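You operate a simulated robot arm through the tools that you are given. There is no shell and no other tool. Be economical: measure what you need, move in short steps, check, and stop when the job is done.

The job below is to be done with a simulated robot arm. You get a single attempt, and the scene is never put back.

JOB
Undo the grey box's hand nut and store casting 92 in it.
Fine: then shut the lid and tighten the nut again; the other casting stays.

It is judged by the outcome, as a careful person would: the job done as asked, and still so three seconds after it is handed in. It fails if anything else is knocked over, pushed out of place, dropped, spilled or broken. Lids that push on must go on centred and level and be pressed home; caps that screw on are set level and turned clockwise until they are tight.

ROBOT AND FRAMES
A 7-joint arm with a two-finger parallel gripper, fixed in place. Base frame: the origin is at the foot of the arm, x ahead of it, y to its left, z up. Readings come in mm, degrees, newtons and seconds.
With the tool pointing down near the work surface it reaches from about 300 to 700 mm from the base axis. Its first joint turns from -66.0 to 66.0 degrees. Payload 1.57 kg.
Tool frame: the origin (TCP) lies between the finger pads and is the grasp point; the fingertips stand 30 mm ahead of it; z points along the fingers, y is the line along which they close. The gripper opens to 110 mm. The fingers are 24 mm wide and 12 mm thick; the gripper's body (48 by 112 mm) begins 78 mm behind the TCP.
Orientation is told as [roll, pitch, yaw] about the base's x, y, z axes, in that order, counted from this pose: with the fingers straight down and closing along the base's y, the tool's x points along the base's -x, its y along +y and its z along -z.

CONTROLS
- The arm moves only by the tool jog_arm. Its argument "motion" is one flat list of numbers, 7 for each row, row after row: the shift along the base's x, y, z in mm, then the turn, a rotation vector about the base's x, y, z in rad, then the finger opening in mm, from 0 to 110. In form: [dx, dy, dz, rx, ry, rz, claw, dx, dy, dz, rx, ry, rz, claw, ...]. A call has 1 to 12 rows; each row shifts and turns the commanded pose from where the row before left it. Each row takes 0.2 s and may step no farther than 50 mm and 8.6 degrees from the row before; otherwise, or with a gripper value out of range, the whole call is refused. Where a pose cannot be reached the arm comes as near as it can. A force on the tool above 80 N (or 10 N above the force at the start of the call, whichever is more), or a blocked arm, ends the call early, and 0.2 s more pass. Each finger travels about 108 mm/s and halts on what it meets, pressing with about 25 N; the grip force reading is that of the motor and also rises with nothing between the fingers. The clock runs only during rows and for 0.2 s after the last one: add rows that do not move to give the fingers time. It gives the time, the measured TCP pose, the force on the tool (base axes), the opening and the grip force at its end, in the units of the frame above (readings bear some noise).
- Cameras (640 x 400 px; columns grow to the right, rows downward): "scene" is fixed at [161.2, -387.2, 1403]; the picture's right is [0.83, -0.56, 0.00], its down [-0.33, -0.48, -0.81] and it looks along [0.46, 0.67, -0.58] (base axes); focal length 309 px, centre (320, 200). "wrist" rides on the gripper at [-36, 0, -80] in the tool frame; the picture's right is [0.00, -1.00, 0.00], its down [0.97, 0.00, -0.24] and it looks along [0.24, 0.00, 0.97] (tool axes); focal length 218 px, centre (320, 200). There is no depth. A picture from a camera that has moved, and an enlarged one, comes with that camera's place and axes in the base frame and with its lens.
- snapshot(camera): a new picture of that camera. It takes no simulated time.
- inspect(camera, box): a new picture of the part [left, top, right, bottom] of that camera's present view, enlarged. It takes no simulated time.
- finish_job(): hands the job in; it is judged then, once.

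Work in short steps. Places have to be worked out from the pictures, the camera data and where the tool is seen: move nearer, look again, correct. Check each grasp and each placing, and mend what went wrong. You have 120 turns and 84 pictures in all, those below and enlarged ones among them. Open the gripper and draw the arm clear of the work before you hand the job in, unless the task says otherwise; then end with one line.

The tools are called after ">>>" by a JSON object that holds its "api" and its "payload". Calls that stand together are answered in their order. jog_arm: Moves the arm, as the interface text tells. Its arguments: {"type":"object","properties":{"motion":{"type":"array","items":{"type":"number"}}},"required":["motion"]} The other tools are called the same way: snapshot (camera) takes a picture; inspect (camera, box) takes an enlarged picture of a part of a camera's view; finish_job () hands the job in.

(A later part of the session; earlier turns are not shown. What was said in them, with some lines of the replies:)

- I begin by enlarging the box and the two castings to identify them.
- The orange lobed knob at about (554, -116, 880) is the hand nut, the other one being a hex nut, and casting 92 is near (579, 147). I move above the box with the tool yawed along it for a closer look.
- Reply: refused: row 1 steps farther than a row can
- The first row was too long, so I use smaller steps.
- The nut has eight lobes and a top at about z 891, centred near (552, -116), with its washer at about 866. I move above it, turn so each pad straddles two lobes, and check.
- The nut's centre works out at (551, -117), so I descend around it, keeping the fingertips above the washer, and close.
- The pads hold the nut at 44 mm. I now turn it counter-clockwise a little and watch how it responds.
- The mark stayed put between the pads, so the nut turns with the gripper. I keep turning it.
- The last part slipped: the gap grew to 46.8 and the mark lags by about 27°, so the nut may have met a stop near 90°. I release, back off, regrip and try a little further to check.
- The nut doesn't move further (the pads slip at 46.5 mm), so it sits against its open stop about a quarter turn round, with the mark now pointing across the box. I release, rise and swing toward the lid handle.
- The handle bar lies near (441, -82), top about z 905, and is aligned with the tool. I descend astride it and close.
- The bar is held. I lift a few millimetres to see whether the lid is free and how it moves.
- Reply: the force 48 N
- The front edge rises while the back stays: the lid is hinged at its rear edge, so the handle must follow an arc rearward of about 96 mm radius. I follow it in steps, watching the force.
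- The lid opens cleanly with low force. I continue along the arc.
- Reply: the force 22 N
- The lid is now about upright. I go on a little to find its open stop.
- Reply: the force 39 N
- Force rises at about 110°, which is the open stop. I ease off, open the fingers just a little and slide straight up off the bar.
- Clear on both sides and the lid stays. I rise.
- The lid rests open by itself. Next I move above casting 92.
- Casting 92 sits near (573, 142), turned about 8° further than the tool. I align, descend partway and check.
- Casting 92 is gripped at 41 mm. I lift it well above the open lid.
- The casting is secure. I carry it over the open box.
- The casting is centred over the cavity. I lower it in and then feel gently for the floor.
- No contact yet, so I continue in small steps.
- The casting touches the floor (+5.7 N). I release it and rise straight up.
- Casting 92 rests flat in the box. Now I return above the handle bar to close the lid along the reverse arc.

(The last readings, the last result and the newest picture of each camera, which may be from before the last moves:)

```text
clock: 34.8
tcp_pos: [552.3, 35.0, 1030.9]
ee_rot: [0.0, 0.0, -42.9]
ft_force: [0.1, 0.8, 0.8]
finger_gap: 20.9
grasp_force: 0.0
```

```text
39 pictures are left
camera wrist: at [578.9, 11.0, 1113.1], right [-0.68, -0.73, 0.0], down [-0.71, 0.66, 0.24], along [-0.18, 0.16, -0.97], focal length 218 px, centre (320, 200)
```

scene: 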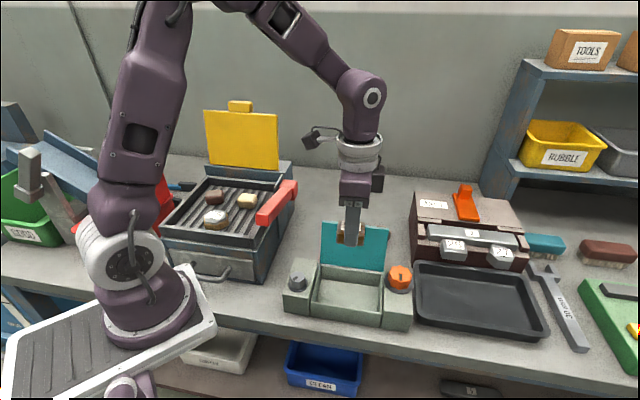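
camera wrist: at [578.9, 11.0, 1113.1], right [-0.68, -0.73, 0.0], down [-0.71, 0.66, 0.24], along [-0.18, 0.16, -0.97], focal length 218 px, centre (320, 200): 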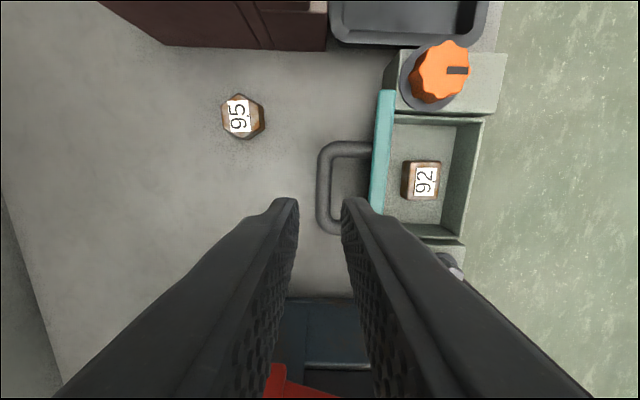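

>>> {"api": "jog_arm", "payload": {"motion": [-2, -2, -40, 0, 0, 0, 21, 0, 0, -30, 0, 0, 0, 21]}}

>>> {"api": "snapshot", "payload": {"camera": "wrist"}}

```text
clock: 35.4
tcp_pos: [550.1, 33.4, 962.3]
ee_rot: [0.0, 0.0, -42.8]
ft_force: [-0.7, -0.6, -0.4]
finger_gap: 21.2
grasp_force: 0.2
```

```text
38 pictures are left
camera wrist: at [576.3, 9.2, 1042.9], right [-0.68, -0.73, 0.0], down [-0.71, 0.66, 0.24], along [-0.18, 0.16, -0.97], focal length 218 px, centre (320, 200)
```

wrist: 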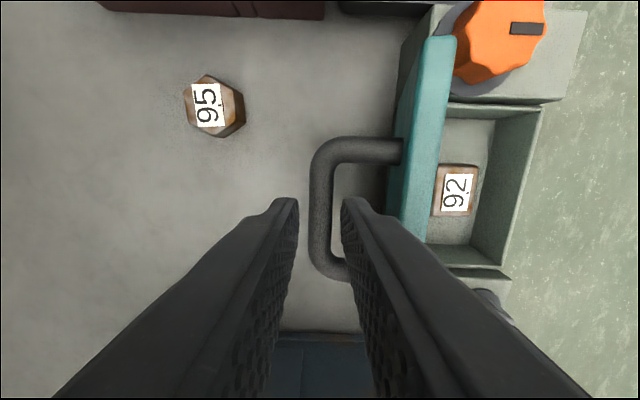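

The bar is centred between the fingers, so I descend the rest and grip.

>>> {"api": "jog_arm", "payload": {"motion": [0, 0, -17, 0, 0, 0, 21, 0, 0, -16, 0, 0, 0, 21, 0, 0, 0, 0, 0, 0, 0, 0, 0, 0, 0, 0, 0, 0]}}

>>> {"api": "snapshot", "payload": {"camera": "wrist"}}

```text
clock: 36.4
tcp_pos: [549.4, 32.7, 929.3]
ee_rot: [-0.1, 0.0, -42.9]
ft_force: [-6.4, -3.3, 13.9]
finger_gap: 14.1
grasp_force: 30.6
```

```text
37 pictures are left
camera wrist: at [575.7, 8.6, 1010.5], right [-0.68, -0.73, 0.0], down [-0.71, 0.66, 0.24], along [-0.18, 0.16, -0.97], focal length 218 px, centre (320, 200)
```

wrist: 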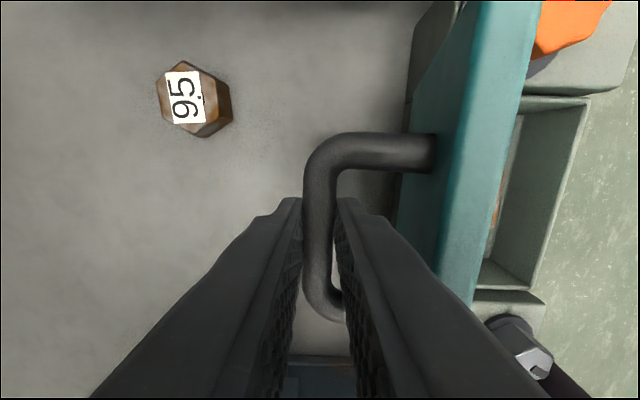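

Gripped. I now run the arc in reverse.

>>> {"api": "jog_arm", "payload": {"motion": [-3.3, -3, 4.5, 0, 0, 0, 0, -3.7, -3.5, 4, 0, 0, 0, 0, -5, -5.1, 4.4, 0, 0, 0, 0, -5.2, -5.2, 3.7, 0, 0, 0, 0, -5.1, -5.1, 4, 0, 0, 0, 0, -5.5, -5.5, 2.9, 0, 0, 0, 0, -5.6, -5.6, 2.8, 0, 0, 0, 0, -5.8, -5.8, 1.4, 0, 0, 0, 0, -5.9, -5.9, 1.4, 0, 0, 0, 0]}}

>>> {"api": "inspect", "payload": {"camera": "scene", "box": [270, 180, 430, 340]}}

```text
clock: 38.4
tcp_pos: [504.3, -12.6, 958.2]
ee_rot: [-0.1, 0.0, -42.9]
ft_force: [0.3, 2.0, -4.5]
finger_gap: 13.6
grasp_force: 30.4
```

```text
2.50 times, centred on (350, 260) of scene
camera zoom: at [161.2, -387.1, 1403.0], right [0.83, -0.56, 0.0], down [-0.33, -0.48, -0.81], along [0.46, 0.67, -0.58], focal length 773 px, centre (245, 50)
```

zoom: 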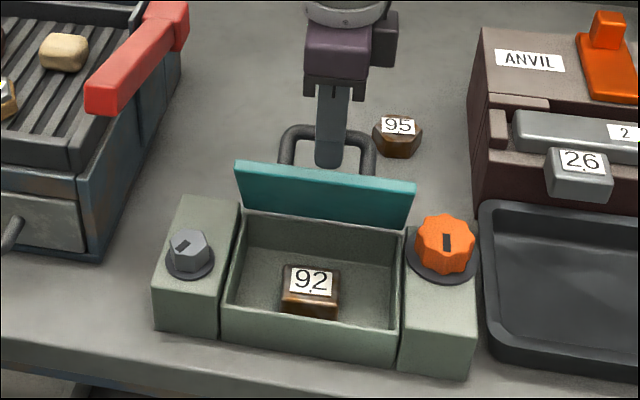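

>>> {"api": "jog_arm", "payload": {"motion": [-5.6, -5.9, 0, 0, 0, 0, 0, -5.4, -5.9, 0, 0, 0, 0, 0, -5.4, -5.8, -1.5, 0, 0, 0, 0, -5.3, -5.8, -1.5, 0, 0, 0, 0, -4.8, -5.6, -2.9, 0, 0, 0, 0, -4.7, -5.6, -2.9, 0, 0, 0, 0, -5.3, -5.1, -4, 0, 0, 0, 0, -5.2, -5, -4, 0, 0, 0, 0, -5.2, -4.7, -5, 0, 0, 0, 0, -5.2, -4.6, -5.1, 0, 0, 0, 0]}}

>>> {"api": "inspect", "payload": {"camera": "scene", "box": [270, 180, 430, 340]}}

```text
clock: 40.6
tcp_pos: [454.4, -65.6, 931.7]
ee_rot: [0.0, 0.0, -42.8]
ft_force: [-1.9, 9.5, -4.6]
finger_gap: 14.2
grasp_force: 30.7
```

```text
2.50 times, centred on (350, 260) of scene
camera zoom: at [161.3, -386.9, 1403.1], right [0.83, -0.56, 0.0], down [-0.33, -0.48, -0.81], along [0.46, 0.67, -0.58], focal length 773 px, centre (245, 50)
```

zoom: 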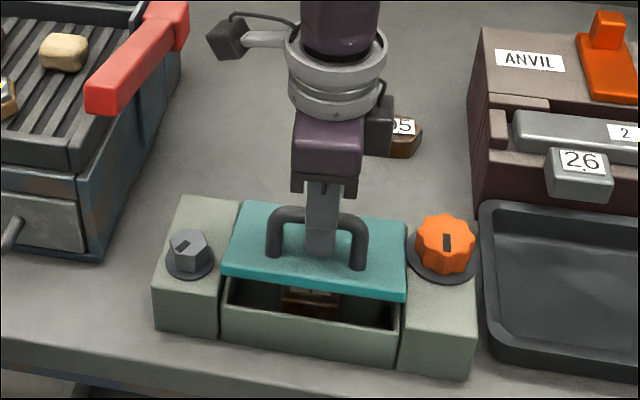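

>>> {"api": "jog_arm", "payload": {"motion": [-3.7, -4, -7, 0, 0, 0, 0, -3.4, -3.7, -7.5, 0, 0, 0, 0, -3, -3.3, -8, 0, 0, 0, 0, -2.3, -2.6, -6.5, 0, 0, 0, 0]}}

>>> {"api": "inspect", "payload": {"camera": "scene", "box": [270, 200, 430, 340]}}

```text
clock: 41.6
tcp_pos: [440.8, -79.8, 903.6]
ee_rot: [0.1, -0.1, -42.8]
ft_force: [-10.0, -4.1, 28.8]
finger_gap: 14.6
grasp_force: 30.8
```

```text
2.86 times, centred on (350, 270) of scene
camera zoom: at [160.5, -387.2, 1403.1], right [0.83, -0.56, 0.0], down [-0.33, -0.48, -0.81], along [0.46, 0.67, -0.58], focal length 884 px, centre (234, 0)
```

zoom: 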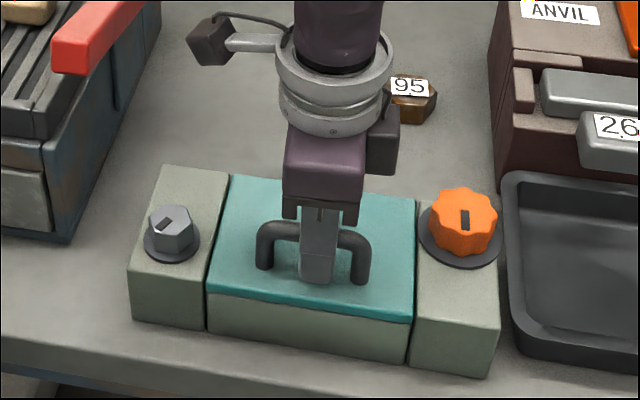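

The lid is shut and pressed home. I release the handle, rise and return to the nut at the yaw where it gripped well (67°).

>>> {"api": "jog_arm", "payload": {"motion": [0, 0, 1, 0, 0, 0, 40, 0, 0, 0, 0, 0, 0, 50, 0, 0, 40, 0, 0, 0, 60, 0, 0, 40, 0, 0, 0, 60, 13, -4, 10, 0, 0, 0.145, 60, 14, -5, 0, 0, 0, 0.145, 60, 14, -5, 0, 0, 0, 0.145, 60, 14, -5, 0, 0, 0, 0.145, 60, 14, -5, 0, 0, 0, 0.145, 60, 14, -5, 0, 0, 0, 0.145, 60, 14, -5, 0, 0, 0, 0.145, 60, 13, -4, 0, 0, 0, 0.145, 60]}}

>>> {"api": "jog_arm", "payload": {"motion": [0, 0, 0, 0, 0, 0.145, 60, 0, 0, 0, 0, 0, 0.145, 60, 0, 0, 0, 0, 0, 0.145, 60, 0, 0, 0, 0, 0, 0.145, 60, 0, 0, 0, 0, 0, 0.145, 60, 0, 0, 0, 0, 0, 0.034, 60]}}

>>> {"api": "snapshot", "payload": {"camera": "wrist"}}

```text
clock: 44.2
tcp_pos: [549.9, -118.3, 993.3]
ee_rot: [0.0, 0.0, 23.7]
ft_force: [-0.2, -0.6, 0.6]
finger_gap: 60.0
grasp_force: 0.0
```

```text
clock: 45.6
tcp_pos: [549.2, -117.6, 994.0]
ee_rot: [-0.1, 0.0, 67.2]
ft_force: [-0.5, 0.6, -0.9]
finger_gap: 60.0
grasp_force: 0.1
```

```text
33 pictures are left
camera wrist: at [564.3, -84.0, 1075.0], right [0.92, -0.39, 0.0], down [-0.38, -0.9, 0.24], along [-0.09, -0.22, -0.97], focal length 218 px, centre (320, 200)
```

wrist: 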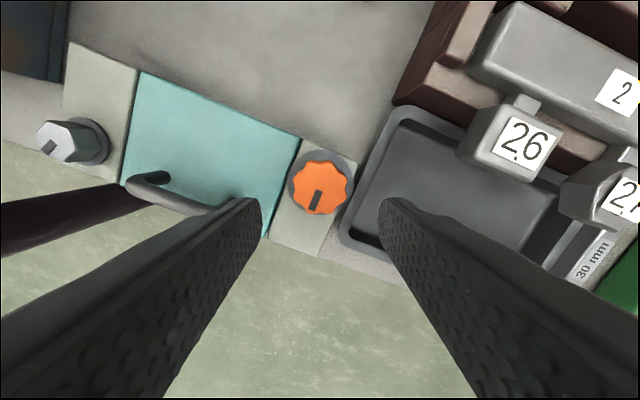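

Lid closed, and the nut lies under the tool. I correct by 2 mm, descend and grip.

>>> {"api": "jog_arm", "payload": {"motion": [1.7, 1, -40, 0, 0, 0, 60, 0, 0, -35, 0, 0, 0, 60, 0, 0, -16, 0, 0, 0, 60, 0, 0, 0, 0, 0, 0, 38, 0, 0, 0, 0, 0, 0, 38]}}

>>> {"api": "snapshot", "payload": {"camera": "wrist"}}

```text
clock: 46.8
tcp_pos: [552.1, -116.6, 902.8]
ee_rot: [0.1, 0.0, 67.2]
ft_force: [-9.1, 3.2, 4.0]
finger_gap: 43.9
grasp_force: 45.0
```

```text
32 pictures are left
camera wrist: at [564.9, -83.1, 984.0], right [0.92, -0.39, 0.0], down [-0.38, -0.89, 0.24], along [-0.1, -0.22, -0.97], focal length 218 px, centre (320, 200)
```

wrist: 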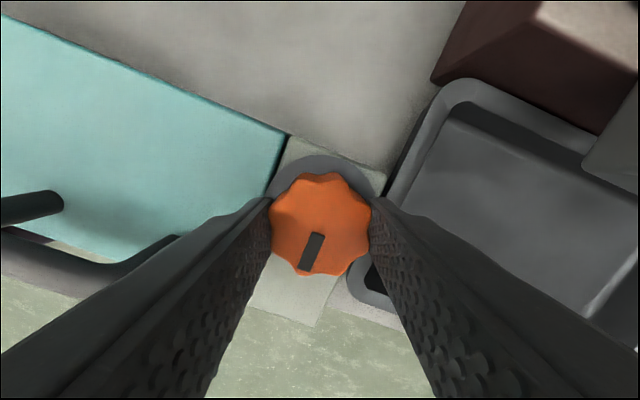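

Gripped well. I turn it clockwise about 83° first.

>>> {"api": "jog_arm", "payload": {"motion": [0, 0, 0, 0, 0, -0.145, 38, 0, 0, 0, 0, 0, -0.145, 38, 0, 0, 0, 0, 0, -0.145, 38, 0, 0, 0, 0, 0, -0.145, 38, 0, 0, 0, 0, 0, -0.145, 38, 0, 0, 0, 0, 0, -0.145, 38, 0, 0, 0, 0, 0, -0.145, 38, 0, 0, 0, 0, 0, -0.145, 38, 0, 0, 0, 0, 0, -0.145, 38, 0, 0, 0, 0, 0, -0.145, 38]}}

>>> {"api": "snapshot", "payload": {"camera": "wrist"}}

```text
clock: 49.0
tcp_pos: [551.2, -116.6, 902.7]
ee_rot: [0.0, 0.3, -16.1]
ft_force: [-22.9, -1.4, 4.8]
finger_gap: 43.7
grasp_force: 45.2
```

```text
31 pictures are left
camera wrist: at [585.7, -126.3, 983.9], right [-0.28, -0.96, 0.0], down [-0.93, 0.27, 0.24], along [-0.23, 0.07, -0.97], focal length 218 px, centre (320, 200)
```

wrist: 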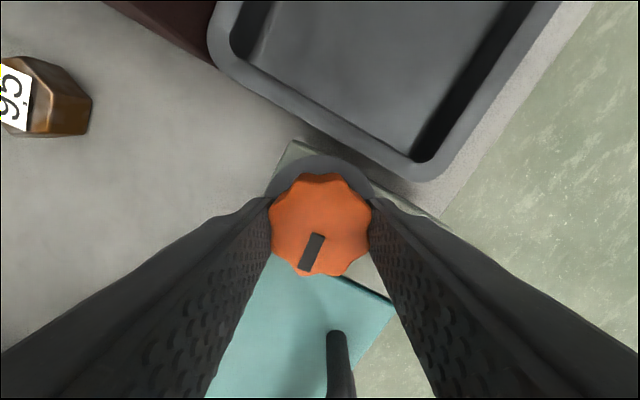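

The nut is nearly back at its original angle (it was gripped at -20°). I turn on in small steps until it resists.

>>> {"api": "jog_arm", "payload": {"motion": [0, 0, 0, 0, 0, -0.05, 38, 0, 0, 0, 0, 0, -0.05, 38, 0, 0, 0, 0, 0, -0.05, 38, 0, 0, 0, 0, 0, -0.05, 38]}}

>>> {"api": "snapshot", "payload": {"camera": "wrist"}}

```text
clock: 50.0
tcp_pos: [551.1, -117.8, 902.5]
ee_rot: [0.0, 0.0, -27.2]
ft_force: [-11.8, -8.8, -3.3]
finger_gap: 44.9
grasp_force: 45.1
```

```text
30 pictures are left
camera wrist: at [584.2, -133.4, 984.1], right [-0.46, -0.89, 0.0], down [-0.86, 0.45, 0.24], along [-0.21, 0.11, -0.97], focal length 218 px, centre (320, 200)
```

wrist: 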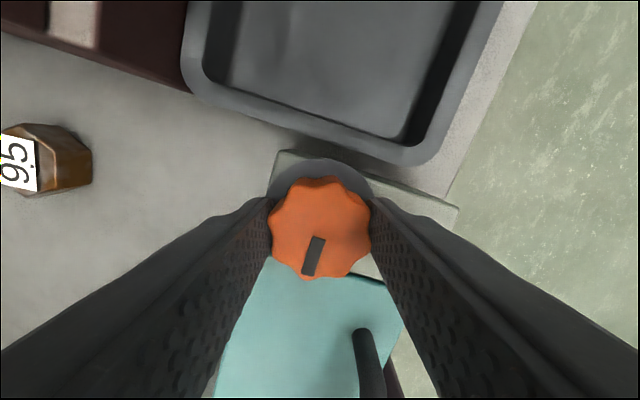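

The gap is beginning to widen and the mark to lag, a sign of the tight stop. One more nudge confirms it.

>>> {"api": "jog_arm", "payload": {"motion": [0, 0, 0, 0, 0, -0.06, 38, 0, 0, 0, 0, 0, -0.06, 38]}}

>>> {"api": "inspect", "payload": {"camera": "wrist", "box": [240, 120, 400, 300]}}

```text
clock: 50.6
tcp_pos: [552.4, -117.5, 902.8]
ee_rot: [0.0, -0.2, -34.3]
ft_force: [0.0, -17.4, -6.2]
finger_gap: 46.2
grasp_force: 44.6
```

```text
2.22 times, centred on (320, 210) of wrist
camera zoom: at [582.5, -138.0, 984.4], right [-0.56, -0.83, 0.0], down [-0.8, 0.55, 0.24], along [-0.19, 0.13, -0.97], focal length 485 px, centre (320, 178)
```

zoom: 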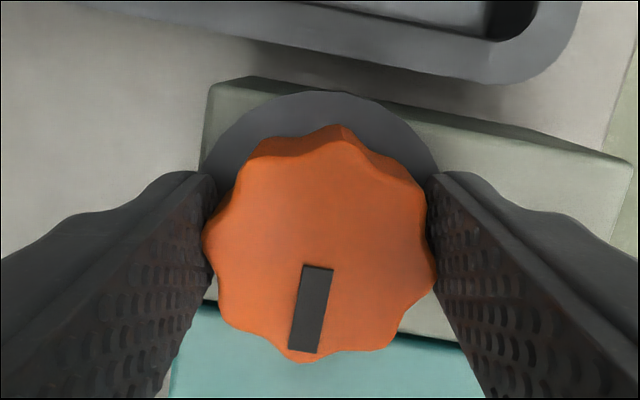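

The pads slip on a tight nut and its mark is back at its starting direction. I open, rise and draw the arm clear.

>>> {"api": "jog_arm", "payload": {"motion": [0, 0, 0, 0, 0, 0, 60, 0, 0, 0, 0, 0, 0, 64, 0, 0, 40, 0, 0, 0, 64, 0, 0, 45, 0, 0, 0, 64, 0, 0, 45, 0, 0, 0, 80, -25, 15, 35, 0, 0, 0, 110, -25, 15, 35, 0, 0, 0, 110, -25, 15, 35, 0, 0, 0, 110, -25, 15, 30, 0, 0, 0, 110]}}

>>> {"api": "snapshot", "payload": {"camera": "wrist"}}

>>> {"api": "inspect", "payload": {"camera": "scene", "box": [270, 200, 430, 340]}}

>>> {"api": "snapshot", "payload": {"camera": "scene"}}

```text
clock: 52.6
tcp_pos: [452.0, -57.9, 1168.5]
ee_rot: [0.0, 0.0, -34.3]
ft_force: [0.3, -0.2, 0.6]
finger_gap: 110.0
grasp_force: 0.0
```

```text
28 pictures are left
camera wrist: at [481.4, -76.5, 1248.7], right [-0.56, -0.83, 0.0], down [-0.8, 0.55, 0.24], along [-0.2, 0.13, -0.97], focal length 218 px, centre (320, 200)
```

wrist: 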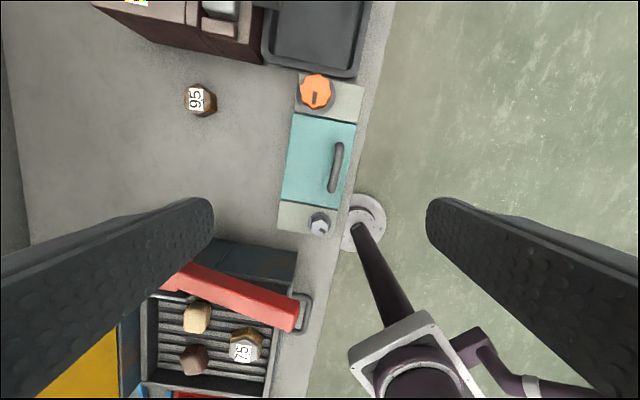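

```text
2.86 times, centred on (350, 270) of scene
camera zoom: at [161.2, -387.2, 1403.0], right [0.83, -0.56, 0.0], down [-0.33, -0.48, -0.81], along [0.46, 0.67, -0.58], focal length 884 px, centre (234, 0)
```

zoom: 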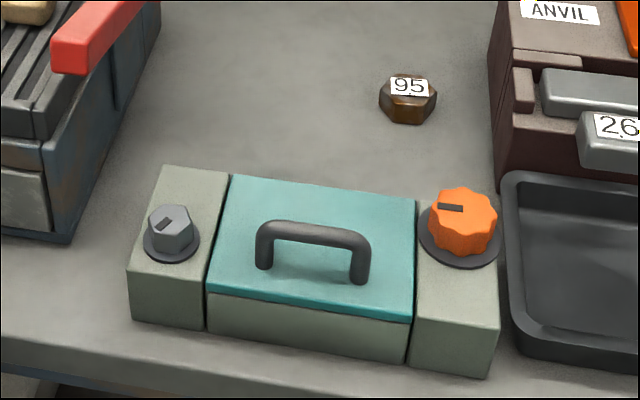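

```text
26 pictures are left
```

scene: 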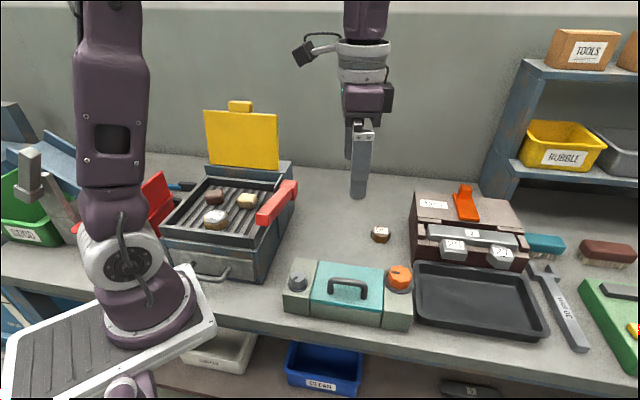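

The lid is shut, the nut is tight at its starting mark, casting 95 is untouched and the arm is clear, so I hand the job in.

>>> {"api": "finish_job", "payload": {}}

```text
The job is handed in.
```

Casting 92 is stored in the grey box with the lid shut and the hand nut turned clockwise until tight; casting 95 was left where it was.
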